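You operate a simulated robot arm through the tools that you are given. There is no shell and no other tool. Be economical: measure what you need, move in short steps, check, and stop when the job is done.

You are at the controls of a simulated two-armed robot. One attempt, no reset.

JOB
Take the yellow weight from the top of the white table and put it on the bed of the tray dock. Fetch the white foam cube from the top of the cream table and set it on the clear pane. Pick up the red brake block with one hand, pass it to the other hand and put it on the top of the yellow table. Put the yellow end block in the inside of the red tray. Put the label card that says "317" from the top of the cream table on the yellow cover and the label card that says "205" on top of the orange dome. Put one of the white tiles from the top of the red table on the silver ring with red seal. Any order will do.

Only the result counts: the job must be done as asked and must still hold three seconds after the hand-in. Knocking over, shifting, dropping, spilling or breaking anything else fails it. A push-on lid holds only when it is set on centred and level and pressed home; a screw cap is set on level and turned clockwise until tight.

ROBOT AND FRAMES
Two 7-joint arms with fingered hands on one trunk, on a base that drives. Base frame: it is fixed to the floor where the robot stands at the start and does not move with it; the origin is under the middle of the robot, x ahead of it, y to its left, z up; the surface under the hand at the start is at about z = 800. Units: mm, rad, N and s.
The left shoulder is at the start at [70, 145, 987], the right one opposite. With the tool pointing down near the work surface each hand reaches from about 420 to 800 mm from the robot's upright axis, wherever it stands, measured 20 degrees to its own side. Places, roughly: bed of the tray dock (26x22 cm) [-1100, -100, 840]; clear pane (10x10x1 cm) [-5400, -2000, 800]; inside of the red tray (35x18 cm) [-4320, -200, 800]; label card [-4000, -2000, 750]; orange dome (8x8x8 cm) [-3800, -1900, 800]; red brake block (5x4x10 cm) [-5500, -1900, 800]; silver ring with red seal (6x6x3 cm) [-2900, -2100, 800]; top of the yellow table [-4500, 0, 800]; white foam cube (7x7x7 cm) [-5600, -1800, 800]; white tile [-3000, -2000, 750]; yellow cover (10x10x1 cm) [-4200, -1800, 800]; yellow end block (5x4x10 cm) [-4900, -1900, 900]; yellow weight [500, 0, 750]. Payload 3.5 kg a hand.
Tool frame (each hand has its own): the origin (TCP) lies between the finger pads and is the grasp point; the fingertips stand 25 mm ahead of it; z points along the fingers, y is the line along which they close. The gripper opens to 88 mm. The gripper's body begins 29 mm behind the TCP. The gripper is a hand of 4 fingers: y runs from the thumb to the fingers, the wrist lies at [-13, -97, -162] in the tool frame.
Orientation is that of the tool frame in the base frame, as [roll, pitch, yaw] about the fixed x, y, z axes, in that order (R = Rz(yaw) Ry(pitch) Rx(roll)). With the fingers straight down and the wrist toward the robot, the tool's x, y and z point along [0, 1, 0], [1, 0, 0] and [0, 0, -1] of the base frame.

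CONTROLS
- The arms move only by the tool servo_tool. It takes "left_steps", "right_steps" or both (then of equal length, played together; a hand with none holds still); each is a list of rows, each a list of 6 numbers: the shift along the tool's x, y, z in units of 25 mm (1.0 is 25 mm), then the turn, a rotation vector about the tool's x, y, z in units of 8 degrees (1.0 is 8 degrees). In form: [[tx, ty, tz, rx, ry, rz], ...]. A call has 1 to 20 rows; each row shifts and turns the commanded pose from where the row before left it, along the tool's axes as they then stand. A call with a number of a shift or a turn outside -1 to 1 is refused whole. Rows are played at 5 a second. More than 50 mm and 0.15 rad between two rows, and nothing of the call is played. Where a pose cannot be reached the arm comes as near as it can. A force on the tool above 40 N (or 10 N above the force at the start of the call, whichever is more), or a blocked arm, ends the call early, and 0.2 s more pass. In this call time passes only in rows, and 0.2 s behind the last. It gives the time, the measured TCP pose, the force on the tool (base axes), the opening and the grip force at its end, in the units of the frame above (readings bear some noise), with the torque about the TCP (base axes, N m) and any sound that the robot's microphone picked up.
- Cameras (640 x 400 px; columns grow to the right, rows downward): "scene" is now at [137.4, 18.2, 1306.8]; the picture's right is [0.19, -0.98, 0.00], its down [-0.58, -0.11, -0.81] and it looks along [0.79, 0.16, -0.59] (base axes); focal length 294 px, centre (320, 200). "left" rides on the left gripper at [-64, -83, -98] in its tool frame; the picture's right is [-0.62, -0.37, 0.69], its down [0.71, -0.63, 0.30] and it looks along [0.32, 0.68, 0.65] (tool axes); focal length 265 px, centre (320, 200). "right" rides on the right gripper at [64, -83, -98] in its tool frame; the picture's right is [-0.62, 0.37, -0.69], its down [-0.71, -0.63, 0.30] and it looks along [-0.32, 0.68, 0.65] (tool axes); focal length 265 px, centre (320, 200).
- capture(camera): a new picture of that camera. The clock stands still meanwhile.
- raise_lower(by): slides the trunk up (or, below 0, down) by that many mm; the arms and the scene camera ride with it, the base frame stays. It gives what a move gives, with no picture.
- roll_base(legs): drives the robot by 1 to 6 legs, each [ahead, left, turn to the left] in mm, mm and rad, along the robot's own axes; the way and the turn of a leg run together, so that a leg with both is an arc; at most 1500 mm and 3.142 rad a leg. The arms and the cameras ride along, it lands a little off, and it stops where it bumps. It gives what a move gives.
- move_fingers(index, middle, ring, thumb_bend, thumb_turn, hand): sets how far each is bent, from 0 (flat) to 1 (curled in); at 0.3 the hand is open as for a grip, at 0.7 the pads meet at the TCP. One left out holds its place. A second passes; each finger stops where it meets its share of the squeeze, and holds until it gets a number again. It is the only way to open and close the hand. It gives what a move gives, with no picture; readings hold the bend of each and the force on the fingers (four entries, about 0 where the hand has none), thumb and palm. thumb_turn goes from beside the hand (0) to across from the fingers (1), as for a grip.
- pan_tilt(pan, tilt): turns the head with the scene camera to pan (to the left, within 1.501 rad either way) and tilt (down, from -0.506 to 1.204), counted from straight ahead of the robot. It gives what a move gives.
- point_at(camera, pixels): there is no depth. For up to 12 entries [column, row, z] of the newest picture of that camera ("zoom" is the newest enlarged one), the place [x, y] in the base frame at which the ray of that pixel passes the height z, good to about 2 mm. The clock stands still meanwhile.
- inspect(camera, box): a new picture of the part [left, top, right, bottom] of that camera's present view, enlarged. The clock stands still meanwhile.
- job_done(): hands the job in; it is judged then, once.

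Work in short steps. Measure before you move; look again where a grasp or a placing could have gone wrong, and mend it. You have 145 turns and 190 pictures in all, those below and enlarged ones among them. Open the grippers and draw the arms clear of the work before you hand the job in, unless the task says otherwise; then end with one line.

The tools are called as a command line: name --argument value ..., lists and objects as JSON in quotes. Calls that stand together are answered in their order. servo_tool: Moves the arms, as the interface text tells. Its arguments: {"type":"object","properties":{"left_steps":{"type":"array","items":{"type":"array","items":{"type":"number"}}},"right_steps":{"type":"array","items":{"type":"array","items":{"type":"number"}}}},"required":[]} The other tools are called the same way: raise_lower (by) slides the trunk up or down; move_fingers (index, middle, ring, thumb_bend, thumb_turn, hand) moves the fingers one by one; roll_base (legs) drives the base; pan_tilt (pan, tilt) turns the head that bears the scene camera; capture (camera) takes a picture; point_at (camera, pixels) gives the place at which the rays of pixels pass given heights; inspect (camera, box) takes an enlarged picture of a part of a camera's view; job_done () hands the job in.

At the start:

```text
clock: 0.0
left_tool_pos: [497.0, 258.7, 1041.3]
left_tool_rot: [-3.14, 0.001, 1.572]
left_force: [-0.2, -0.8, -0.2]
left_wrist_torque: [-0.02, -0.02, -0.01]
left_opening: 87.9
left_grip_force: 0.1
left_shape: jaw
left_bend: [0.3, 0.3, 0.3, 0.3, 0.98]
left_finger forces: [0.0, 0.1, 0.1, 0.0, 0.0, 0.0]
right_tool_pos: [539.8, -152.8, 1099.7]
right_tool_rot: [-3.141, 0.0, 1.572]
right_force: [-0.6, 0.6, 0.2]
right_wrist_torque: [-0.02, 0.0, 0.0]
right_opening: 88.0
right_grip_force: 0.1
right_shape: jaw
right_bend: [0.3, 0.3, 0.3, 0.3, 0.98]
right_finger forces: [0.1, 0.0, 0.0, 0.0, 0.1, 0.0]
trunk travel left (down, up): [-550.0, 290.0]
robot x, y, heading: [0.8, 2.0, -0.002]
head pan, tilt: [0.194, 0.627]
```

scene: 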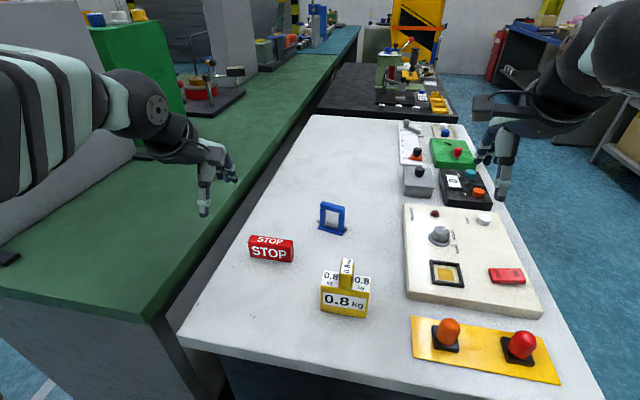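
right: 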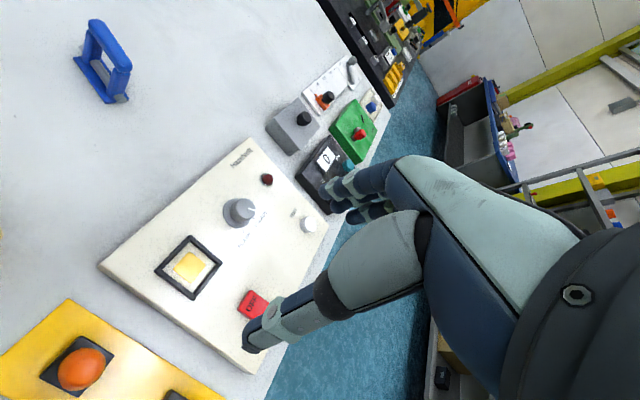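
left: 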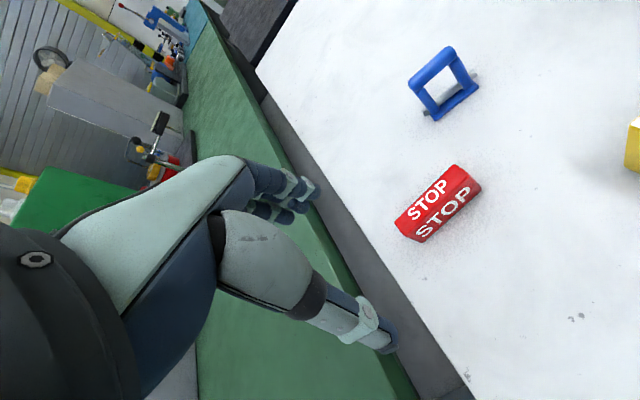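

The scene picture shows the yellow weight at about (345,290), with its knob near (347,268). I enlarge it and measure its place.

inspect --camera "scene" --box '[265, 230, 425, 330]'

point_at --camera "scene" --pixels '[[322, 310, 750], [366, 317, 750], [322, 310, 800], [366, 317, 800], [347, 262, 850], [347, 262, 870]]'

```text
4.00 times, centred on (345, 280) of scene
```

zoom: 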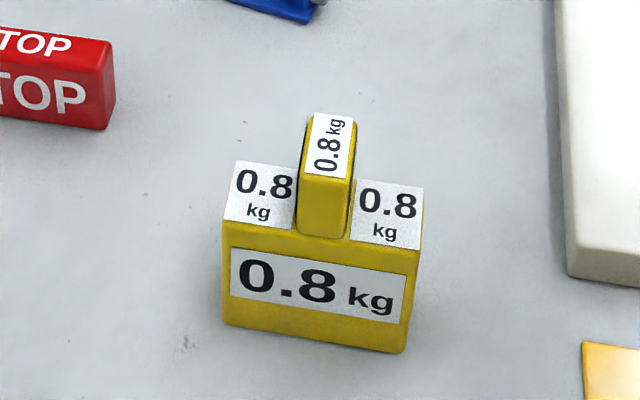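

```text
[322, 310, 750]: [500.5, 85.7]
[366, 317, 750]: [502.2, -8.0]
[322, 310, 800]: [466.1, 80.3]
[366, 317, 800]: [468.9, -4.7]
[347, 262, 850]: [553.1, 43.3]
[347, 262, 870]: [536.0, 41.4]
```

I fix the table height by crossing rays from the scene and right cameras at the yellow plate's far-left corner, (412,317) in the scene picture and (68,298) in the right one.

point_at --camera "scene" --pixels '[[412, 317, 750], [412, 317, 800], [412, 317, 830]]'

point_at --camera "right" --pixels '[[68, 298, 750], [68, 298, 800], [68, 298, 830]]'

pan_tilt --pan 1.5 --tilt 0.5

capture --camera "scene"

pan_tilt --pan -1.5 --tilt 0.5

capture --camera "scene"

```text
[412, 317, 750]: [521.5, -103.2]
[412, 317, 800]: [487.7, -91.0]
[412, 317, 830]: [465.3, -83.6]
```

```text
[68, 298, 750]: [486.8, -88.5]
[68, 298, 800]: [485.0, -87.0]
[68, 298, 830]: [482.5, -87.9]
```

```text
clock: 1.5
left_tool_pos: [498.2, 258.6, 1041.2]
left_tool_rot: [-3.141, -0.001, 1.571]
left_force: [1.0, -0.1, 0.0]
left_wrist_torque: [-0.02, 0.01, 0.02]
left_opening: 87.7
left_grip_force: 0.0
left_shape: jaw
left_bend: [0.3, 0.3, 0.3, 0.3, 0.98]
left_finger forces: [0.1, 0.0, 0.0, 0.0, 0.0, 0.1]
right_tool_pos: [539.9, -152.2, 1100.2]
right_tool_rot: [3.141, 0.0, 1.57]
right_force: [0.3, 0.6, 0.8]
right_wrist_torque: [0.03, 0.02, 0.01]
right_opening: 87.3
right_grip_force: 0.0
right_shape: jaw
right_bend: [0.3, 0.3, 0.3, 0.3, 0.98]
right_finger forces: [0.0, 0.0, 0.1, 0.1, 0.0, 0.1]
trunk travel left (down, up): [-550.0, 290.0]
robot x, y, heading: [-1.0, -1.9, 0.002]
head pan, tilt: [1.499, 0.499]
```

```text
185 pictures are left
```

scene: 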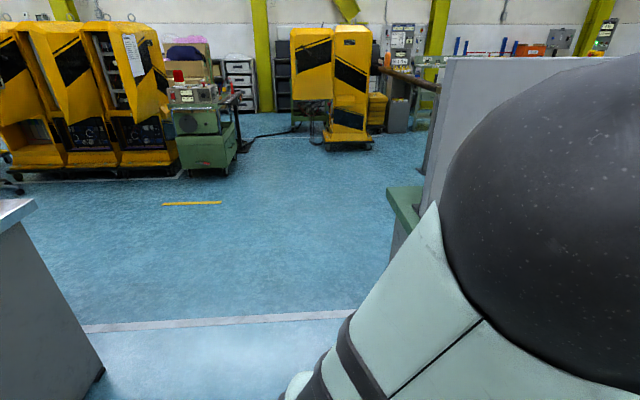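

```text
clock: 4.1
left_tool_pos: [498.4, 257.8, 1041.4]
left_tool_rot: [-3.141, -0.001, 1.571]
left_force: [-0.2, 0.2, 0.0]
left_wrist_torque: [0.02, -0.01, 0.0]
left_opening: 87.7
left_grip_force: 0.0
left_shape: jaw
left_bend: [0.3, 0.3, 0.3, 0.3, 0.98]
left_finger forces: [0.1, 0.0, 0.0, 0.0, 0.0, 0.0]
right_tool_pos: [539.5, -153.4, 1099.6]
right_tool_rot: [-3.14, 0.001, 1.571]
right_force: [-0.7, -0.4, 0.9]
right_wrist_torque: [-0.02, -0.01, -0.01]
right_opening: 87.5
right_grip_force: 0.0
right_shape: jaw
right_bend: [0.3, 0.3, 0.3, 0.3, 0.98]
right_finger forces: [0.0, 0.1, 0.0, 0.0, 0.1, 0.0]
trunk travel left (down, up): [-550.0, 290.0]
robot x, y, heading: [2.6, -4.9, 0.002]
head pan, tilt: [-1.499, 0.499]
```

```text
184 pictures are left
```

scene: 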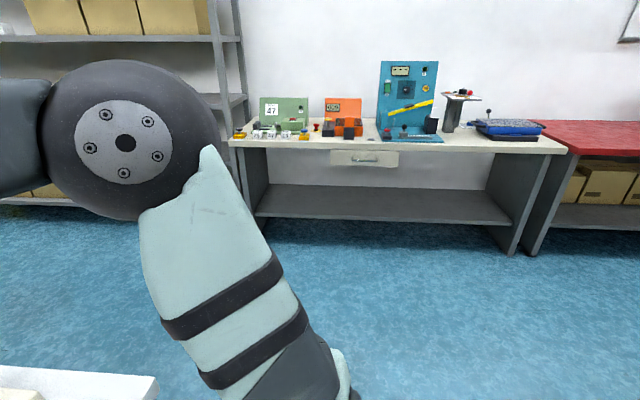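

The plate corner gives a table height of about z=800. The weight is roughly 85 wide by 33 deep, its body top is near z=870, and its handle tops out near 915 at about (484,38), thin along y. I turn the right hand so that it closes along y, and bring it above.

servo_tool --right_steps '[[0, 0, 0, 0, 0, -0.9375], [0, 0, 0, 0, 0, -0.9375], [0, 0, 0, 0, 0, -0.9375], [0, 0, 0, 0, 0, -0.9375], [0, 0, 0, 0, 0, -0.9375], [0, 0, 0, 0, 0, -0.9375], [0, 0, 0, 0, 0, -0.9375], [0, 0, 0, 0, 0, -0.9375], [0, 0, 0, 0, 0, -0.9375], [0, 0, 0, 0, 0, -0.9375], [0, 0, 0, 0, 0, -0.9375], [0, 0, 0, 0, 0, -0.9375], [0.28, 0.95, 0.4, 0, 0, 0], [0.28, 0.95, 0.4, 0, 0, 0], [0.28, 0.95, 0.4, 0, 0, 0], [0.28, 0.95, 0.4, 0, 0, 0], [0.28, 0.95, 0.4, 0, 0, 0], [0.28, 0.95, 0.4, 0, 0, 0], [0.28, 0.95, 0.4, 0, 0, 0], [0.28, 0.95, 0.4, 0, 0, 0]]'

pan_tilt --pan 0.0 --tilt 0.85

capture --camera "scene"

capture --camera "right"

```text
clock: 6.7
left_tool_pos: [496.8, 259.6, 1041.7]
left_tool_rot: [3.141, 0.0, 1.569]
left_force: [-0.3, 0.4, -0.6]
left_wrist_torque: [0.03, 0.0, 0.0]
left_opening: 87.6
left_grip_force: 0.0
left_shape: jaw
left_bend: [0.3, 0.3, 0.3, 0.3, 0.98]
left_finger forces: [0.1, 0.0, 0.0, 0.1, 0.1, 0.0]
right_tool_pos: [543.9, -151.1, 1100.8]
right_tool_rot: [3.13, 0.005, 3.077]
right_force: [2.7, 20.8, -14.7]
right_wrist_torque: [-0.83, -0.83, -1.3]
right_opening: 87.7
right_grip_force: 0.0
right_shape: jaw
right_bend: [0.3, 0.3, 0.3, 0.3, 0.98]
right_finger forces: [0.0, 0.1, 0.0, 0.0, 0.0, 0.0]
trunk travel left (down, up): [-550.0, 290.0]
robot x, y, heading: [0.3, 1.1, -0.0]
head pan, tilt: [-1.499, 0.499]
stopped in row 12 (right hand): the force on the tool passed its limit at 129 N (the readings are from after the stop); the commanded pose is now the measured one
```

```text
clock: 8.2
left_tool_pos: [497.8, 257.7, 1042.1]
left_tool_rot: [3.141, 0.001, 1.571]
left_force: [0.9, 0.5, -0.5]
left_wrist_torque: [0.04, 0.0, 0.0]
left_opening: 87.8
left_grip_force: 0.0
left_shape: jaw
left_bend: [0.3, 0.3, 0.3, 0.3, 0.98]
left_finger forces: [0.0, 0.1, 0.0, 0.0, 0.0, 0.0]
right_tool_pos: [543.5, -150.6, 1102.1]
right_tool_rot: [3.128, 0.009, 3.077]
right_force: [2.4, 37.9, -21.1]
right_wrist_torque: [-2.17, -1.47, -2.75]
right_opening: 87.8
right_grip_force: 0.0
right_shape: jaw
right_bend: [0.3, 0.3, 0.3, 0.3, 0.98]
right_finger forces: [0.1, 0.1, 0.0, 0.1, 0.0, 0.0]
trunk travel left (down, up): [-550.0, 290.0]
robot x, y, heading: [-0.9, 1.9, 0.003]
head pan, tilt: [0.0, 0.85]
```

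```text
183 pictures are left
```

scene: 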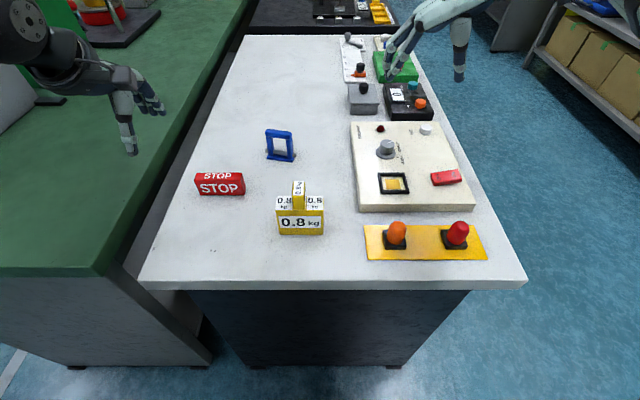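

```text
182 pictures are left
```

right: 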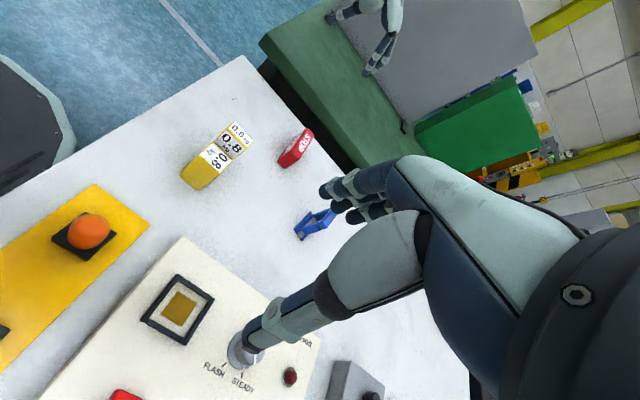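

The turn stopped at 86° with a force, though nothing is touching the work, so the wrist is probably folding against the forearm. I re-measure the weight in this picture (bottom corners (279,234) and (323,235), handle top (298,181)) and shift the hand left with no further turning.

point_at --camera "scene" --pixels '[[279, 234, 800], [323, 235, 800], [299, 181, 915], [299, 210, 870], [278, 210, 870], [324, 210, 870]]'

servo_tool --right_steps '[[0, 0.6, 0, 0, 0, 0.3], [0, 0.9, 0, 0, 0, 0], [0.2, 0.9, 0, 0, 0, 0], [0.3, 0.9, 0, 0, 0, 0], [0.3, 0.9, 0, 0, 0, 0], [0.3, 0.9, 0, 0, 0, 0], [0.3, 0.9, 0, 0, 0, 0]]'

capture --camera "right"

```text
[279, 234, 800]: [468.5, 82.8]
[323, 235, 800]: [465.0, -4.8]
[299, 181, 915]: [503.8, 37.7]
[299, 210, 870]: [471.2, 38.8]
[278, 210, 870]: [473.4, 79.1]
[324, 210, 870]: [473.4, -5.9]
```

```text
clock: 9.8
left_tool_pos: [497.7, 259.8, 1040.5]
left_tool_rot: [-3.141, 0.002, 1.57]
left_force: [0.3, -0.7, -0.3]
left_wrist_torque: [-0.03, 0.03, 0.03]
left_opening: 87.6
left_grip_force: 0.0
left_shape: jaw
left_bend: [0.3, 0.3, 0.3, 0.3, 0.98]
left_finger forces: [0.0, 0.1, 0.1, 0.0, 0.1, 0.0]
right_tool_pos: [524.8, 2.4, 1104.6]
right_tool_rot: [3.132, 0.005, 3.038]
right_force: [0.2, -0.7, 0.0]
right_wrist_torque: [-0.02, -0.02, 0.03]
right_opening: 87.5
right_grip_force: 0.2
right_shape: jaw
right_bend: [0.3, 0.3, 0.3, 0.3, 0.98]
right_finger forces: [0.1, 0.0, 0.0, 0.0, 0.0, 0.0]
trunk travel left (down, up): [-550.0, 290.0]
robot x, y, heading: [-0.0, -0.3, -0.002]
head pan, tilt: [0.0, 0.85]
```

```text
181 pictures are left
```

right: 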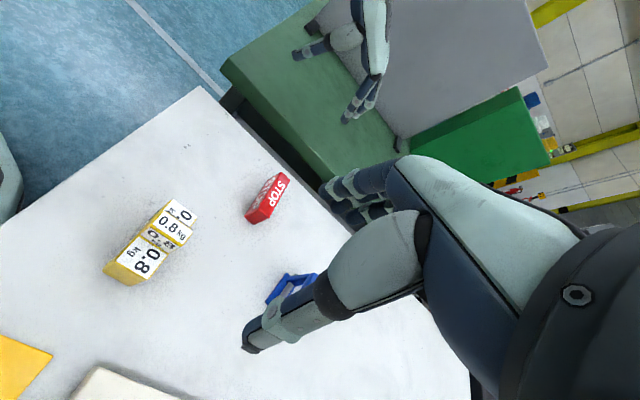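

The contact is gone. I cross-check the handle with the right picture, where the handle top is near (162,238).

inspect --camera "right" --box '[70, 180, 230, 300]'

```text
3.33 times, centred on (150, 240) of right
```

zoom: 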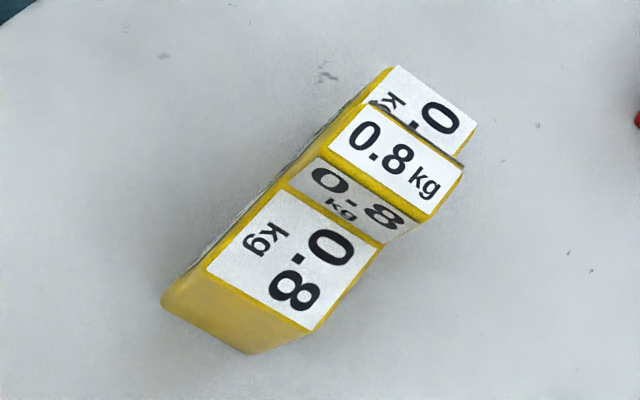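

point_at --camera "zoom" --pixels '[[370, 103, 900], [462, 170, 900], [428, 215, 900], [328, 150, 900], [370, 103, 915], [462, 170, 915], [428, 215, 915], [328, 150, 915], [290, 185, 870], [382, 242, 870], [208, 270, 870], [310, 328, 870]]'

```text
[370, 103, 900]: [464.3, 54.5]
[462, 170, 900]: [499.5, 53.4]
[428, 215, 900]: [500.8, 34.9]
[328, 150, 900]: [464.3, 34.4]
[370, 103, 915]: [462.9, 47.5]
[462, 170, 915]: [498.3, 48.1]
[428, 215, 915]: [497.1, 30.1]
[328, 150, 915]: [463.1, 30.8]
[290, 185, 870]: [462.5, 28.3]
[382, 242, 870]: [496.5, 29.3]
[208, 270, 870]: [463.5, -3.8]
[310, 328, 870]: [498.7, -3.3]
```

The two views agree: handle centre at (481, 38.5), body top z=870, handle top z=915. I square the yaw, move over it and go down to z≈960.

servo_tool --right_steps '[[0, 0.5, 0.5, 0, 0, -0.37], [0, 0.5, 0.5, 0, 0, -0.37], [0.5, 0.2, 0.6, 0, 0, 0], [0.5, 0.1, 0.8, 0, 0, 0], [0.5, 0.1, 0.8, 0, 0, 0], [0.2, 0, 0.8, 0, 0, 0], [0, 0, 0.8, 0, 0, 0], [0, 0, 0.8, 0, 0, 0]]'

capture --camera "right"

capture --camera "scene"

```text
clock: 11.7
left_tool_pos: [498.7, 259.3, 1041.3]
left_tool_rot: [-3.14, -0.001, 1.571]
left_force: [0.3, -0.1, 0.1]
left_wrist_torque: [0.0, 0.02, 0.03]
left_opening: 87.5
left_grip_force: 0.0
left_shape: jaw
left_bend: [0.3, 0.3, 0.3, 0.3, 0.98]
left_finger forces: [0.0, 0.0, 0.0, 0.0, 0.0, 0.0]
right_tool_pos: [484.6, 39.3, 963.7]
right_tool_rot: [3.132, 0.01, 3.14]
right_force: [0.2, 0.8, 0.1]
right_wrist_torque: [0.01, -0.02, 0.02]
right_opening: 87.7
right_grip_force: 0.0
right_shape: jaw
right_bend: [0.3, 0.3, 0.3, 0.3, 0.98]
right_finger forces: [0.1, 0.0, 0.0, 0.1, 0.0, 0.1]
trunk travel left (down, up): [-550.0, 290.0]
robot x, y, heading: [-2.0, -1.3, -0.003]
head pan, tilt: [0.0, 0.85]
```

```text
179 pictures are left
```

right: 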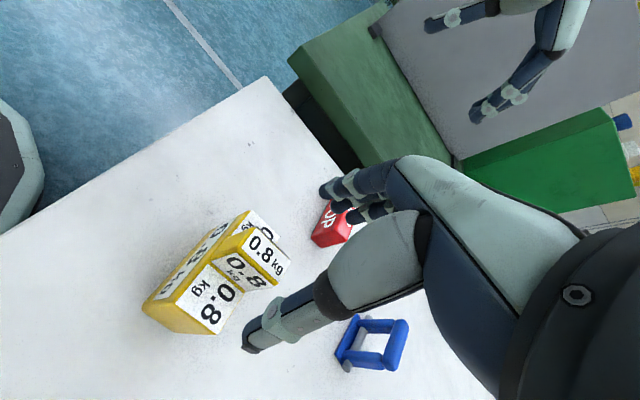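

```text
178 pictures are left
```

scene: 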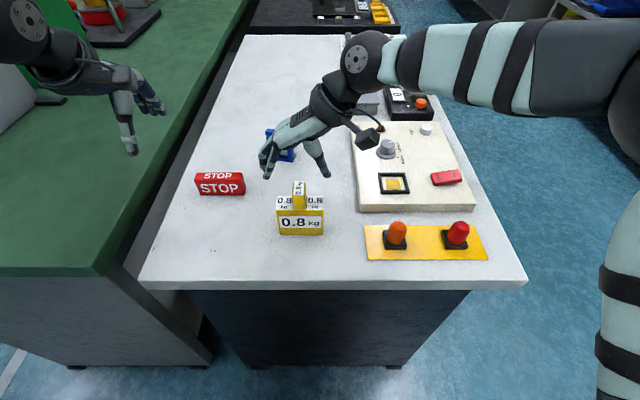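

The thumb at (325,172) and fingers at (265,170) straddle the handle at (299,185). I go down to z≈902.

servo_tool --right_steps '[[0.1, 0, 0.6, 0, 0, 0], [0.04, 0, 0.6, 0, 0, 0], [0, 0, 0.6, 0, 0, 0], [0, 0, 0.66, 0, 0, 0]]'

capture --camera "right"

inspect --camera "scene" --box '[220, 140, 380, 240]'

```text
clock: 12.7
left_tool_pos: [497.7, 258.8, 1041.3]
left_tool_rot: [-3.141, 0.0, 1.571]
left_force: [0.0, 0.3, -0.7]
left_wrist_torque: [0.03, -0.02, 0.02]
left_opening: 87.7
left_grip_force: 0.0
left_shape: jaw
left_bend: [0.3, 0.3, 0.3, 0.3, 0.98]
left_finger forces: [0.0, 0.0, 0.0, 0.0, 0.0, 0.1]
right_tool_pos: [482.3, 39.6, 902.6]
right_tool_rot: [3.132, 0.006, 3.14]
right_force: [0.8, 0.3, -0.2]
right_wrist_torque: [0.0, 0.03, -0.01]
right_opening: 87.6
right_grip_force: 0.0
right_shape: jaw
right_bend: [0.3, 0.3, 0.3, 0.3, 0.98]
right_finger forces: [0.0, 0.0, 0.1, 0.0, 0.0, 0.1]
trunk travel left (down, up): [-550.0, 290.0]
robot x, y, heading: [-0.5, -0.3, 0.0]
head pan, tilt: [0.0, 0.85]
```

```text
177 pictures are left
```

right: 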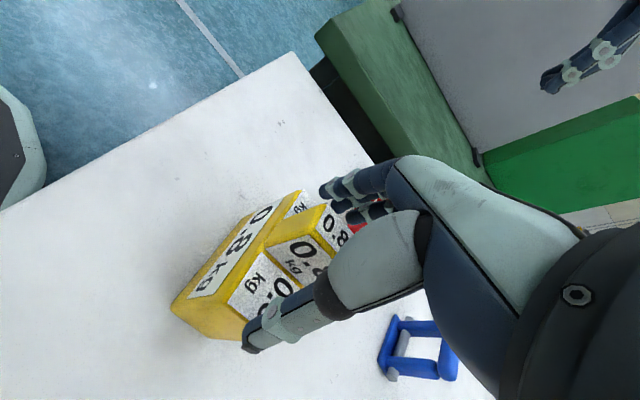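

```text
4.00 times, centred on (300, 190) of scene
```

zoom: 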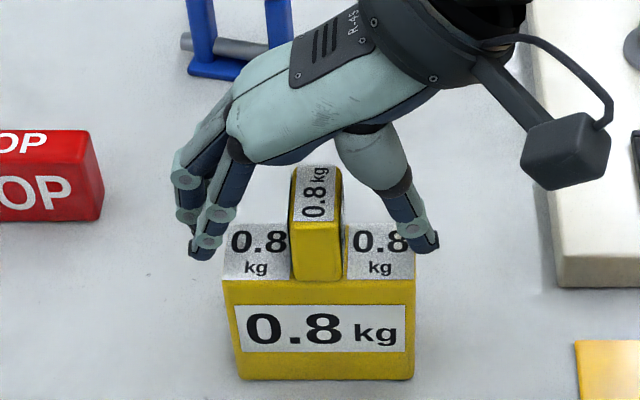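

The fingers stand clear on either side of the handle, so I close the hand.

move_fingers --hand "right" --index 0.75 --middle 0.75 --ring 0.75 --thumb_bend 0.75 --thumb_turn 1.0

inspect --camera "scene" --box '[220, 140, 380, 240]'

```text
clock: 13.7
left_tool_pos: [495.8, 259.9, 1042.4]
left_tool_rot: [3.14, 0.001, 1.57]
left_force: [0.0, -0.1, -0.8]
left_wrist_torque: [0.01, 0.02, 0.02]
left_opening: 87.3
left_grip_force: 0.1
left_shape: jaw
left_bend: [0.3, 0.3, 0.3, 0.3, 0.98]
left_finger forces: [0.0, 0.1, 0.0, 0.1, 0.1, 0.0]
right_tool_pos: [480.3, 42.0, 905.8]
right_tool_rot: [3.127, 0.014, -3.141]
right_force: [2.6, 3.6, 22.5]
right_wrist_torque: [-0.02, -0.13, 0.1]
right_opening: 15.5
right_grip_force: 28.1
right_shape: fingers
right_bend: [0.73, 0.45, 0.74, 0.6, 1.0]
right_finger forces: [6.8, 17.4, 3.3, 0.0, 29.0, 0.0]
trunk travel left (down, up): [-550.0, 290.0]
robot x, y, heading: [4.0, 0.8, -0.001]
head pan, tilt: [0.0, 0.85]
```

```text
4.00 times, centred on (300, 190) of scene
```

zoom: 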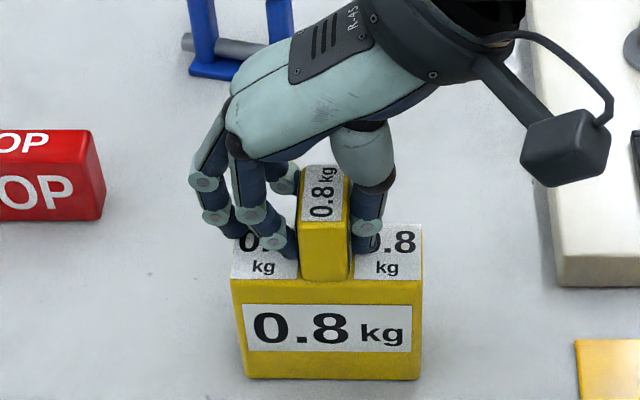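

It's gripped with 28 N, and the fingertips press a little on the body. I lift straight up 75 mm and check.

servo_tool --right_steps '[[0, 0, -0.3, 0, 0, 0], [0, 0, -0.5, 0, 0, 0], [0, 0, -0.7, 0, 0, 0], [0, 0, -0.7, 0, 0, 0], [0, 0, -0.8, 0, 0, 0]]'

inspect --camera "scene" --box '[200, 90, 440, 240]'

```text
clock: 14.8
left_tool_pos: [497.5, 257.8, 1041.9]
left_tool_rot: [3.141, 0.0, 1.572]
left_force: [-0.1, 0.1, -0.6]
left_wrist_torque: [0.03, 0.01, 0.0]
left_opening: 87.6
left_grip_force: 0.0
left_shape: jaw
left_bend: [0.3, 0.3, 0.3, 0.3, 0.98]
left_finger forces: [0.0, 0.0, 0.1, 0.0, 0.0, 0.0]
right_tool_pos: [479.7, 37.8, 977.1]
right_tool_rot: [3.132, 0.008, 3.141]
right_force: [-0.4, 0.0, -7.9]
right_wrist_torque: [0.1, -0.01, 0.01]
right_opening: 15.2
right_grip_force: 16.2
right_shape: fingers
right_bend: [0.73, 0.46, 0.75, 0.6, 1.0]
right_finger forces: [6.4, 9.7, 1.2, 0.0, 15.3, 0.0]
trunk travel left (down, up): [-550.0, 290.0]
robot x, y, heading: [-1.5, 3.3, -0.006]
head pan, tilt: [0.0, 0.85]
```

```text
2.67 times, centred on (320, 165) of scene
```

zoom: 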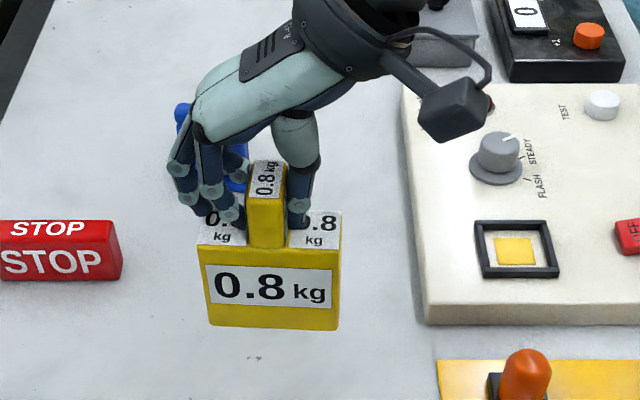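

The weight is held (7.9 N, bottom about 106 below the TCP). I raise it 100 mm more, then turn the robot 90° left and look toward the dock.

servo_tool --right_steps '[[0, 0, -0.8, 0, 0, 0], [0, 0, -0.8, 0, 0, 0], [0, 0, -0.8, 0, 0, 0], [0, 0, -0.8, 0, 0, 0], [0, 0, -0.8, 0, 0, 0]]'

roll_base --legs '[[-80, 0, 0], [0, 0, 1.5]]'

pan_tilt --pan 1.3 --tilt 0.5

capture --camera "scene"

```text
clock: 16.1
left_tool_pos: [499.4, 257.7, 1041.4]
left_tool_rot: [3.141, 0.001, 1.571]
left_force: [0.3, -0.1, 0.2]
left_wrist_torque: [0.03, 0.0, 0.0]
left_opening: 87.4
left_grip_force: 0.1
left_shape: jaw
left_bend: [0.3, 0.3, 0.3, 0.3, 0.98]
left_finger forces: [0.0, 0.0, 0.0, 0.0, 0.0, 0.0]
right_tool_pos: [481.6, 37.5, 1077.5]
right_tool_rot: [3.131, 0.008, 3.141]
right_force: [-0.1, -0.1, -8.6]
right_wrist_torque: [0.09, -0.03, -0.03]
right_opening: 15.1
right_grip_force: 15.6
right_shape: fingers
right_bend: [0.73, 0.46, 0.75, 0.6, 1.0]
right_finger forces: [6.5, 9.5, 1.0, 0.0, 15.2, 0.0]
trunk travel left (down, up): [-550.0, 290.0]
robot x, y, heading: [0.1, 1.7, 0.0]
head pan, tilt: [0.0, 0.85]
```

```text
clock: 20.8
left_tool_pos: [-298.9, 517.9, 1041.5]
left_tool_rot: [-3.141, 0.001, 3.059]
left_force: [0.0, -0.3, -0.5]
left_wrist_torque: [0.01, 0.02, 0.04]
left_opening: 87.5
left_grip_force: 0.0
left_shape: jaw
left_bend: [0.3, 0.3, 0.3, 0.3, 0.98]
left_finger forces: [0.0, 0.1, 0.0, 0.0, 0.0, 0.0]
right_tool_pos: [-79.8, 481.9, 1077.1]
right_tool_rot: [3.13, 0.009, -1.654]
right_force: [-0.6, -0.1, -8.2]
right_wrist_torque: [0.04, 0.05, 0.01]
right_opening: 14.9
right_grip_force: 15.0
right_shape: fingers
right_bend: [0.73, 0.46, 0.75, 0.6, 1.0]
right_finger forces: [6.5, 8.3, 0.7, 0.0, 14.8, 0.1]
trunk travel left (down, up): [-550.0, 290.0]
robot x, y, heading: [-82.2, 2.0, 1.486]
head pan, tilt: [0.0, 0.85]
```

```text
clock: 22.2
left_tool_pos: [-298.4, 518.1, 1040.7]
left_tool_rot: [-3.14, 0.0, 3.061]
left_force: [0.0, -0.3, -0.7]
left_wrist_torque: [-0.01, 0.03, 0.01]
left_opening: 87.5
left_grip_force: 0.1
left_shape: jaw
left_bend: [0.3, 0.3, 0.3, 0.3, 0.98]
left_finger forces: [0.0, 0.0, 0.1, 0.1, 0.0, 0.1]
right_tool_pos: [-79.5, 481.5, 1076.9]
right_tool_rot: [3.13, 0.006, -1.655]
right_force: [0.2, -0.3, -8.0]
right_wrist_torque: [-0.01, 0.07, 0.0]
right_opening: 15.0
right_grip_force: 15.1
right_shape: fingers
right_bend: [0.73, 0.46, 0.75, 0.6, 1.0]
right_finger forces: [6.6, 8.3, 0.8, 0.0, 14.9, 0.0]
trunk travel left (down, up): [-550.0, 290.0]
robot x, y, heading: [-78.8, -0.3, 1.492]
head pan, tilt: [1.3, 0.499]
```

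```text
173 pictures are left
```

scene: 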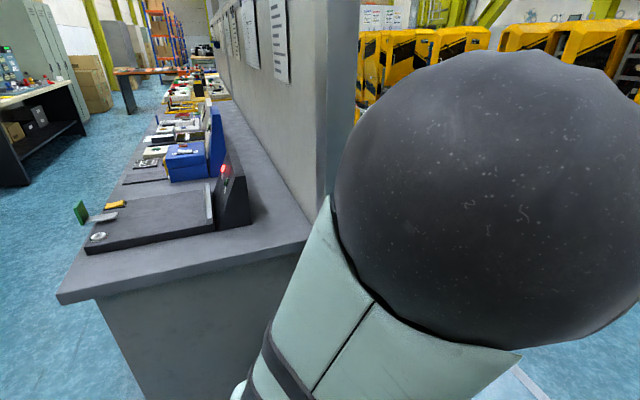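

The dock's dark bed shows at about (150,215). I measure its corners, the table edge, and the small item at the bed's left rear.

inspect --camera "scene" --box '[40, 120, 320, 310]'

point_at --camera "scene" --pixels '[[60, 298, 800], [308, 240, 800], [86, 250, 830], [213, 228, 840], [210, 184, 840], [110, 200, 840], [240, 200, 800]]'

```text
2.11 times, centred on (180, 215) of scene
```

zoom: 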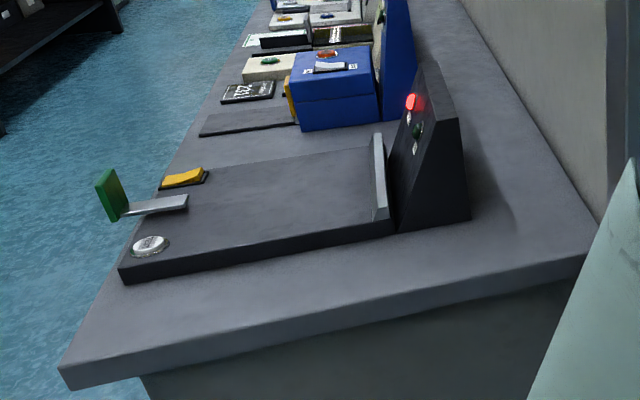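

```text
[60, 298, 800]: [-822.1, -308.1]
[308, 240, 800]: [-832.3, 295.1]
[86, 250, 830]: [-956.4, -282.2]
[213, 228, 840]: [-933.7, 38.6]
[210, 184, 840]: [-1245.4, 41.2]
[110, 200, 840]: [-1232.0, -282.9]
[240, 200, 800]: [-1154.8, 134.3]
```

The dock is worked from its -y side: the bed lies around x −970..−1230, y −210..20, with the stop bar and tower at y>35. I drive there, backing away from the table, sliding left, and facing +y.

roll_base --legs '[[0, 0, 0.079], [-850, 0, 0], [0, 1050, 0]]'

pan_tilt --pan 0.0 --tilt 0.8

capture --camera "scene"

```text
clock: 32.2
left_tool_pos: [-1390.7, -350.1, 1040.9]
left_tool_rot: [-3.141, 0.001, 3.136]
left_force: [-0.4, -1.3, -0.2]
left_wrist_torque: [0.0, 0.02, -0.01]
left_opening: 87.8
left_grip_force: 0.1
left_shape: jaw
left_bend: [0.3, 0.3, 0.3, 0.3, 0.98]
left_finger forces: [0.0, 0.0, 0.0, 0.1, 0.0, 0.0]
right_tool_pos: [-1169.1, -369.8, 1076.8]
right_tool_rot: [3.131, 0.006, -1.576]
right_force: [0.6, 0.1, -7.8]
right_wrist_torque: [-0.02, 0.11, -0.03]
right_opening: 15.0
right_grip_force: 15.3
right_shape: fingers
right_bend: [0.73, 0.46, 0.75, 0.6, 1.0]
right_finger forces: [6.7, 8.2, 0.7, 0.0, 15.1, 0.0]
trunk travel left (down, up): [-550.0, 290.0]
robot x, y, heading: [-1133.9, -849.8, 1.564]
head pan, tilt: [1.3, 0.499]
```

```text
clock: 33.7
left_tool_pos: [-1390.7, -350.9, 1041.6]
left_tool_rot: [-3.14, -0.001, 3.138]
left_force: [-0.2, 0.2, 0.6]
left_wrist_torque: [-0.01, 0.02, -0.02]
left_opening: 87.4
left_grip_force: 0.1
left_shape: jaw
left_bend: [0.3, 0.3, 0.3, 0.3, 0.98]
left_finger forces: [0.1, 0.1, 0.0, 0.0, 0.1, 0.0]
right_tool_pos: [-1169.0, -368.7, 1076.9]
right_tool_rot: [3.13, 0.006, -1.575]
right_force: [0.6, 0.2, -7.8]
right_wrist_torque: [0.0, 0.08, -0.02]
right_opening: 15.2
right_grip_force: 15.3
right_shape: fingers
right_bend: [0.73, 0.46, 0.75, 0.6, 1.0]
right_finger forces: [6.7, 8.3, 0.8, 0.1, 15.1, 0.1]
trunk travel left (down, up): [-550.0, 290.0]
robot x, y, heading: [-1137.4, -847.8, 1.565]
head pan, tilt: [0.0, 0.799]
```

```text
171 pictures are left
```

scene: 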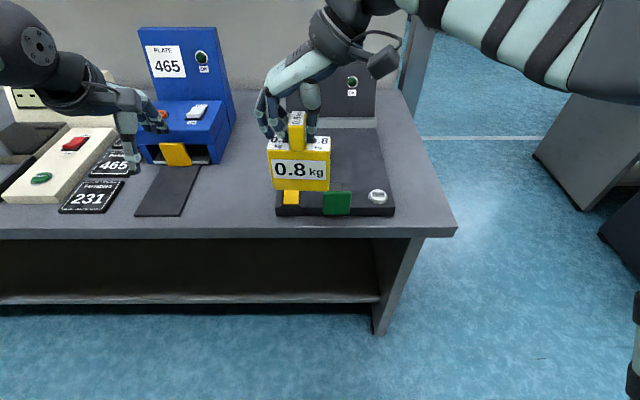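

The dock is straight ahead, with the weight hanging in front of it. I measure the bed outline, then drive 150 ahead and 60 to the right.

point_at --camera "scene" --pixels '[[394, 207, 830], [278, 208, 830], [378, 128, 840], [330, 190, 840], [386, 190, 840], [377, 197, 840]]'

roll_base --legs '[[150, -60, 0.006]]'

pan_tilt --pan -0.1 --tilt 1.0

capture --camera "scene"

capture --camera "right"

```text
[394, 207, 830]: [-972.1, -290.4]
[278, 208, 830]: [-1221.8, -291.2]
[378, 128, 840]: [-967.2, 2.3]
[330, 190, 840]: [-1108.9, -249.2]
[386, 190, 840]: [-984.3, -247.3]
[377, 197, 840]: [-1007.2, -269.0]
```

```text
clock: 35.1
left_tool_pos: [-1333.5, -204.8, 1040.7]
left_tool_rot: [-3.141, -0.001, 3.141]
left_force: [-0.9, -0.1, 0.4]
left_wrist_torque: [0.01, -0.01, 0.0]
left_opening: 87.6
left_grip_force: 0.0
left_shape: jaw
left_bend: [0.3, 0.3, 0.3, 0.3, 0.98]
left_finger forces: [0.0, 0.0, 0.0, 0.0, 0.1, 0.0]
right_tool_pos: [-1111.0, -222.8, 1077.8]
right_tool_rot: [3.131, 0.007, -1.571]
right_force: [-0.4, 0.1, -7.0]
right_wrist_torque: [0.01, 0.04, 0.01]
right_opening: 15.1
right_grip_force: 15.4
right_shape: fingers
right_bend: [0.73, 0.46, 0.75, 0.6, 1.0]
right_finger forces: [6.7, 8.4, 0.7, 0.0, 15.0, 0.0]
trunk travel left (down, up): [-550.0, 290.0]
robot x, y, heading: [-1072.5, -701.1, 1.566]
head pan, tilt: [0.0, 0.799]
```

```text
clock: 35.9
left_tool_pos: [-1333.8, -202.1, 1041.4]
left_tool_rot: [3.141, 0.0, -3.141]
left_force: [0.4, -0.2, -0.7]
left_wrist_torque: [0.01, -0.01, -0.03]
left_opening: 87.4
left_grip_force: 0.0
left_shape: jaw
left_bend: [0.3, 0.3, 0.3, 0.3, 0.98]
left_finger forces: [0.1, 0.0, 0.0, 0.0, 0.1, 0.0]
right_tool_pos: [-1112.1, -220.9, 1075.7]
right_tool_rot: [3.131, 0.006, -1.57]
right_force: [-0.4, 0.8, -7.4]
right_wrist_torque: [0.03, 0.06, -0.04]
right_opening: 14.8
right_grip_force: 15.4
right_shape: fingers
right_bend: [0.73, 0.46, 0.75, 0.6, 1.0]
right_finger forces: [6.8, 8.2, 0.7, 0.0, 14.9, 0.0]
trunk travel left (down, up): [-550.0, 290.0]
robot x, y, heading: [-1075.0, -703.6, 1.574]
head pan, tilt: [-0.099, 1.0]
```

```text
170 pictures are left
```

scene: 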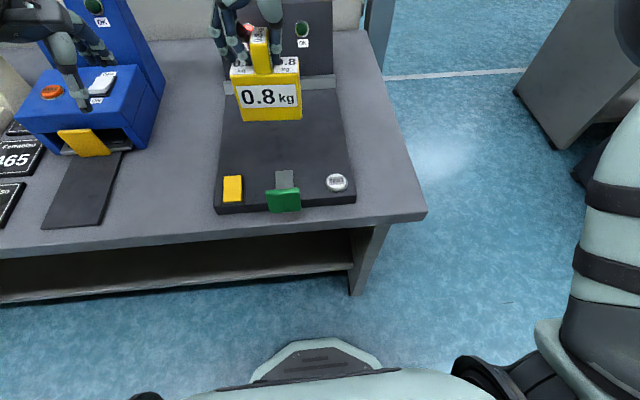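

```text
169 pictures are left
```

right: 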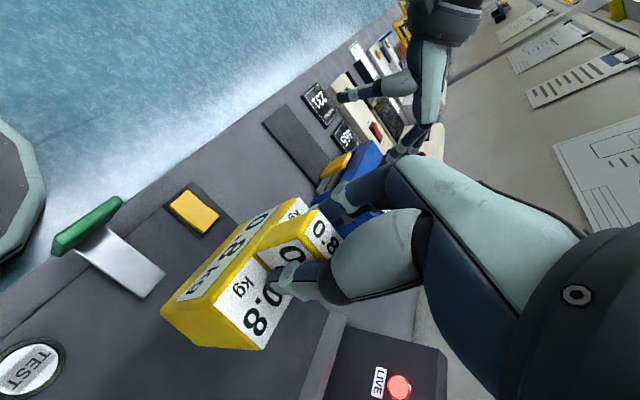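

I measure the bar, the lever tip (286,171), and the bed surface where I want to set the weight.

point_at --camera "scene" --pixels '[[325, 90, 840], [286, 171, 850], [232, 176, 840], [216, 212, 800], [355, 203, 800], [216, 212, 835], [355, 203, 835], [285, 135, 840]]'

point_at --camera "right" --pixels '[[163, 275, 850], [145, 298, 850], [45, 340, 840], [168, 205, 840]]'

```text
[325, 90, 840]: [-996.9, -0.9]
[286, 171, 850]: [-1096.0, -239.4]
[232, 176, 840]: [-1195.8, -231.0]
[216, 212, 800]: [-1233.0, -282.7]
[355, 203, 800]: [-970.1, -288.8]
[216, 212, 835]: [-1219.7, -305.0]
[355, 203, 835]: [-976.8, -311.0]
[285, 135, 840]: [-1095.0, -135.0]
```

```text
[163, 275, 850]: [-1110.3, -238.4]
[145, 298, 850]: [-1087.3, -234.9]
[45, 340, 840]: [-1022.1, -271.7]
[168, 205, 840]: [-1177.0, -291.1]
```

The clear bed runs y −230..0 and x −1230..−970. I move the weight over (−1100, −115) and lower it to about 15 mm above the bed.

servo_tool --right_steps '[[-0.85, -0.1, 0, 0, 0, 0], [-0.85, -0.1, 0, 0, 0, 0], [-0.85, -0.1, 0, 0, 0, 0], [-0.85, -0.1, 0, 0, 0, 0], [-0.85, -0.08, 0, 0, 0, 0], [0, 0, 0.8, 0, 0, 0], [0, 0, 0.8, 0, 0, 0], [0, 0, 0.8, 0, 0, 0], [0, 0, 0.8, 0, 0, 0], [0, 0, 0.8, 0, 0, 0], [0, 0, 0.5, 0, 0, 0]]'

inspect --camera "scene" --box '[160, 0, 420, 220]'

capture --camera "right"

```text
clock: 37.0
left_tool_pos: [-1334.4, -202.6, 1039.3]
left_tool_rot: [-3.138, 0.001, 3.141]
left_force: [-0.4, -0.4, 0.1]
left_wrist_torque: [-0.02, 0.0, -0.01]
left_opening: 87.5
left_grip_force: 0.0
left_shape: jaw
left_bend: [0.3, 0.3, 0.3, 0.3, 0.98]
left_finger forces: [0.0, 0.0, 0.0, 0.0, 0.0, 0.0]
right_tool_pos: [-1105.8, -123.8, 1074.8]
right_tool_rot: [3.121, -0.004, -1.614]
right_force: [-28.7, 2.7, -21.9]
right_wrist_torque: [0.65, -1.85, -1.8]
right_opening: 14.6
right_grip_force: 10.6
right_shape: fingers
right_bend: [0.73, 0.57, 0.75, 0.62, 1.0]
right_finger forces: [9.6, 0.0, 1.9, 0.0, 10.7, 0.1]
right hand out of reach, approached as far as the arm can: row 5
trunk travel left (down, up): [-550.0, 290.0]
robot x, y, heading: [-1075.6, -702.8, 1.572]
head pan, tilt: [-0.099, 1.0]
stopped in row 5 (right hand): the force on the tool passed its limit at 222 N (the readings are from after the stop); the commanded pose is now the measured one
```

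```text
1.82 times, centred on (290, 110) of scene
```

zoom: 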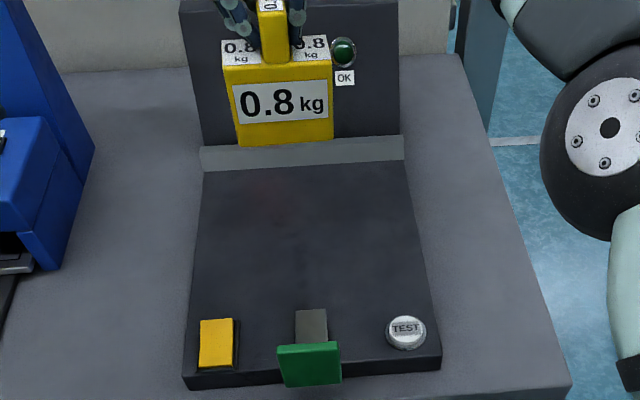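

```text
167 pictures are left
```

right: 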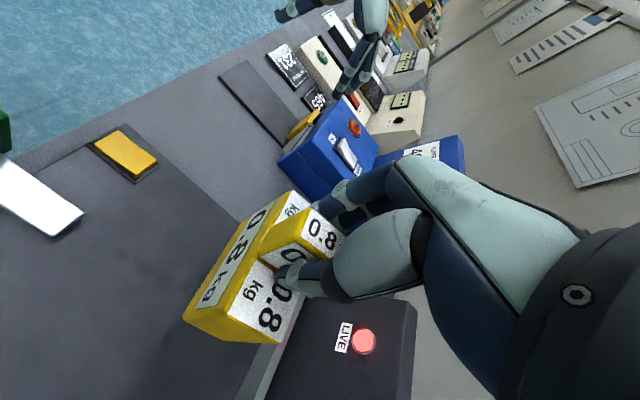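

The arm hit its limit with this wrist turn. I back the hand off 50 mm, tighten the grip, and make up the distance with the base instead.

servo_tool --right_steps '[[0.5, 0, 0, 0, 0, 0], [0.7, 0, 0, 0, 0, 0], [0.8, 0, 0, 0, 0, 0]]'

move_fingers --hand "right" --index 0.78 --middle 0.78 --ring 0.78 --thumb_bend 0.78

inspect --camera "scene" --box '[160, 0, 420, 220]'

```text
clock: 37.8
left_tool_pos: [-1332.5, -203.9, 1041.2]
left_tool_rot: [-3.142, 0.0, -3.141]
left_force: [-0.2, -0.8, -0.3]
left_wrist_torque: [0.0, 0.04, -0.02]
left_opening: 87.6
left_grip_force: 0.1
left_shape: jaw
left_bend: [0.3, 0.3, 0.3, 0.3, 0.98]
left_finger forces: [0.0, 0.0, 0.1, 0.0, 0.0, 0.0]
right_tool_pos: [-1104.8, -175.9, 1078.0]
right_tool_rot: [3.122, -0.002, -1.612]
right_force: [0.3, -0.6, -7.3]
right_wrist_torque: [0.01, 0.0, 0.03]
right_opening: 14.4
right_grip_force: 11.6
right_shape: fingers
right_bend: [0.73, 0.57, 0.74, 0.62, 1.0]
right_finger forces: [9.9, 0.0, 1.7, 0.0, 10.4, 0.0]
trunk travel left (down, up): [-550.0, 290.0]
robot x, y, heading: [-1075.7, -704.7, 1.572]
head pan, tilt: [-0.099, 1.0]
```

```text
clock: 38.8
left_tool_pos: [-1333.0, -202.3, 1039.7]
left_tool_rot: [-3.141, 0.001, 3.142]
left_force: [0.3, -0.1, 0.1]
left_wrist_torque: [-0.01, 0.01, 0.04]
left_opening: 87.4
left_grip_force: 0.0
left_shape: jaw
left_bend: [0.3, 0.3, 0.3, 0.3, 0.98]
left_finger forces: [0.1, 0.0, 0.0, 0.0, 0.1, 0.0]
right_tool_pos: [-1106.7, -175.0, 1077.7]
right_tool_rot: [3.122, -0.002, -1.61]
right_force: [0.1, 0.1, -6.7]
right_wrist_torque: [-0.06, 0.04, 0.04]
right_opening: 14.1
right_grip_force: 17.0
right_shape: fingers
right_bend: [0.73, 0.66, 0.78, 0.6, 1.0]
right_finger forces: [9.5, 7.1, 0.0, 0.1, 17.2, 0.1]
trunk travel left (down, up): [-550.0, 290.0]
robot x, y, heading: [-1072.4, -698.3, 1.573]
head pan, tilt: [-0.099, 1.0]
```

```text
1.82 times, centred on (290, 110) of scene
```

zoom: 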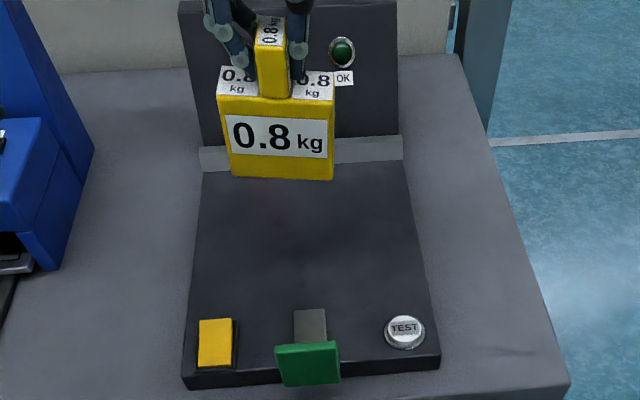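

It's still held at 17 N. I drive 60 mm ahead and then lower the hand to z≈962.

roll_base --legs '[[60, 0, 0]]'

servo_tool --right_steps '[[0, 0, 0.8, 0, 0, 0], [0, 0, 0.8, 0, 0, 0], [0, 0, 0.8, 0, 0, 0], [0, 0, 0.8, 0, 0, 0], [0, 0, 0.8, 0, 0, 0], [0, 0, 0.5, 0, 0, 0]]'

inspect --camera "scene" --box '[160, 0, 420, 220]'

capture --camera "right"

```text
clock: 39.8
left_tool_pos: [-1333.6, -145.3, 1041.6]
left_tool_rot: [3.141, 0.001, -3.141]
left_force: [-0.3, 0.4, -0.3]
left_wrist_torque: [0.01, 0.03, -0.02]
left_opening: 87.7
left_grip_force: 0.0
left_shape: jaw
left_bend: [0.3, 0.3, 0.3, 0.3, 0.98]
left_finger forces: [0.0, 0.1, 0.0, 0.1, 0.0, 0.1]
right_tool_pos: [-1106.3, -116.8, 1079.3]
right_tool_rot: [3.122, -0.001, -1.611]
right_force: [0.5, 0.3, -8.5]
right_wrist_torque: [-0.01, 0.03, -0.01]
right_opening: 14.5
right_grip_force: 16.9
right_shape: fingers
right_bend: [0.73, 0.66, 0.78, 0.6, 1.0]
right_finger forces: [9.6, 7.1, 0.0, 0.1, 17.2, 0.1]
trunk travel left (down, up): [-550.0, 290.0]
robot x, y, heading: [-1074.0, -645.0, 1.571]
head pan, tilt: [-0.099, 1.0]
```

```text
clock: 41.2
left_tool_pos: [-1332.8, -143.0, 1040.3]
left_tool_rot: [-3.141, -0.001, 3.141]
left_force: [-0.1, 0.6, -0.2]
left_wrist_torque: [0.02, 0.03, 0.0]
left_opening: 87.8
left_grip_force: 0.0
left_shape: jaw
left_bend: [0.3, 0.3, 0.3, 0.3, 0.98]
left_finger forces: [0.1, 0.0, 0.1, 0.1, 0.1, 0.0]
right_tool_pos: [-1107.9, -116.3, 966.5]
right_tool_rot: [3.122, -0.003, -1.612]
right_force: [0.1, -0.2, -7.9]
right_wrist_torque: [-0.03, 0.06, 0.0]
right_opening: 14.2
right_grip_force: 17.1
right_shape: fingers
right_bend: [0.73, 0.66, 0.78, 0.6, 1.0]
right_finger forces: [9.7, 7.0, 0.0, 0.1, 17.1, 0.1]
trunk travel left (down, up): [-550.0, 290.0]
robot x, y, heading: [-1079.0, -639.6, 1.571]
head pan, tilt: [-0.099, 1.0]
```

```text
1.82 times, centred on (290, 110) of scene
```

zoom: 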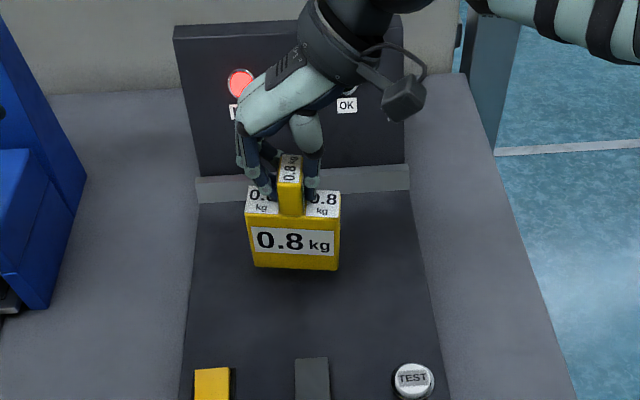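

```text
164 pictures are left
```

right: 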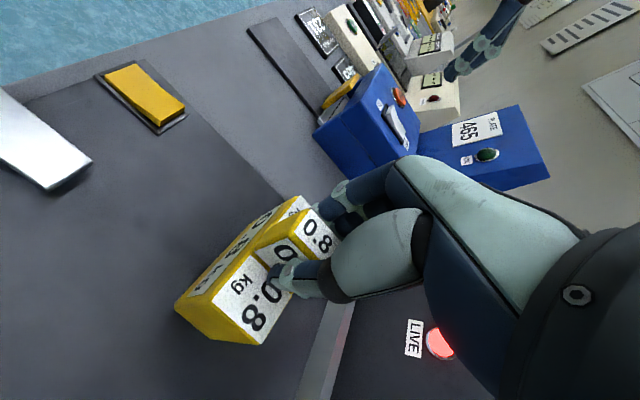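

The weight hangs level over the clear bed. I lower it gently in small steps until contact.

servo_tool --right_steps '[[0, 0, 0.2, 0, 0, 0], [0, 0, 0.2, 0, 0, 0], [0, 0, 0.15, 0, 0, 0], [0, 0, 0.1, 0, 0, 0], [0, 0, 0.1, 0, 0, 0]]'

```text
clock: 42.4
left_tool_pos: [-1333.6, -144.1, 1040.6]
left_tool_rot: [-3.141, 0.0, 3.141]
left_force: [0.2, 0.1, 0.8]
left_wrist_torque: [0.0, 0.02, -0.02]
left_opening: 87.4
left_grip_force: 0.0
left_shape: jaw
left_bend: [0.3, 0.3, 0.3, 0.3, 0.98]
left_finger forces: [0.0, 0.1, 0.1, 0.1, 0.0, 0.0]
right_tool_pos: [-1108.9, -116.0, 945.9]
right_tool_rot: [3.122, -0.002, -1.61]
right_force: [-0.4, 0.1, -7.7]
right_wrist_torque: [0.0, 0.01, 0.02]
right_opening: 14.3
right_grip_force: 17.1
right_shape: fingers
right_bend: [0.73, 0.66, 0.78, 0.6, 1.0]
right_finger forces: [9.4, 7.1, 0.0, 0.0, 17.0, 0.0]
trunk travel left (down, up): [-550.0, 290.0]
robot x, y, heading: [-1074.1, -644.4, 1.571]
head pan, tilt: [-0.099, 1.0]
```

servo_tool --right_steps '[[0, 0, 0.1, 0, 0, 0], [0, 0, 0.1, 0, 0, 0], [0, 0, 0.1, 0, 0, 0]]'

inspect --camera "scene" --box '[200, 60, 360, 170]'

```text
clock: 43.2
left_tool_pos: [-1332.8, -144.4, 1042.1]
left_tool_rot: [-3.141, -0.001, -3.141]
left_force: [-0.6, 0.8, -0.4]
left_wrist_torque: [0.03, -0.01, 0.02]
left_opening: 87.6
left_grip_force: 0.0
left_shape: jaw
left_bend: [0.3, 0.3, 0.3, 0.3, 0.98]
left_finger forces: [0.1, 0.1, 0.0, 0.1, 0.0, 0.1]
right_tool_pos: [-1110.0, -115.3, 941.3]
right_tool_rot: [3.12, 0.004, -1.61]
right_force: [-3.6, 1.6, 1.0]
right_wrist_torque: [-0.01, -0.07, -0.02]
right_opening: 14.4
right_grip_force: 18.1
right_shape: fingers
right_bend: [0.73, 0.65, 0.78, 0.61, 1.0]
right_finger forces: [10.8, 9.1, 0.1, 0.1, 17.0, 0.1]
trunk travel left (down, up): [-550.0, 290.0]
robot x, y, heading: [-1073.3, -640.4, 1.573]
head pan, tilt: [-0.099, 1.0]
```

```text
3.64 times, centred on (280, 115) of scene
```

zoom: 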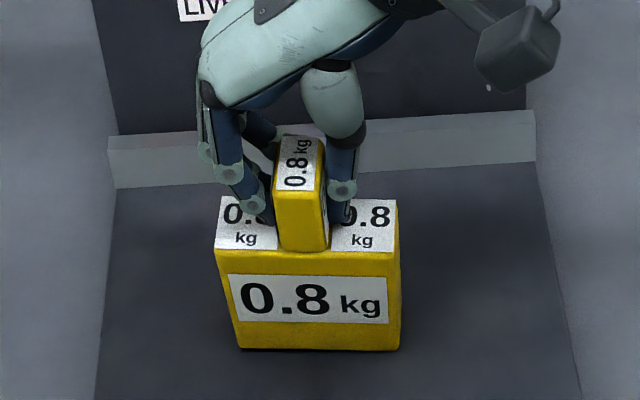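

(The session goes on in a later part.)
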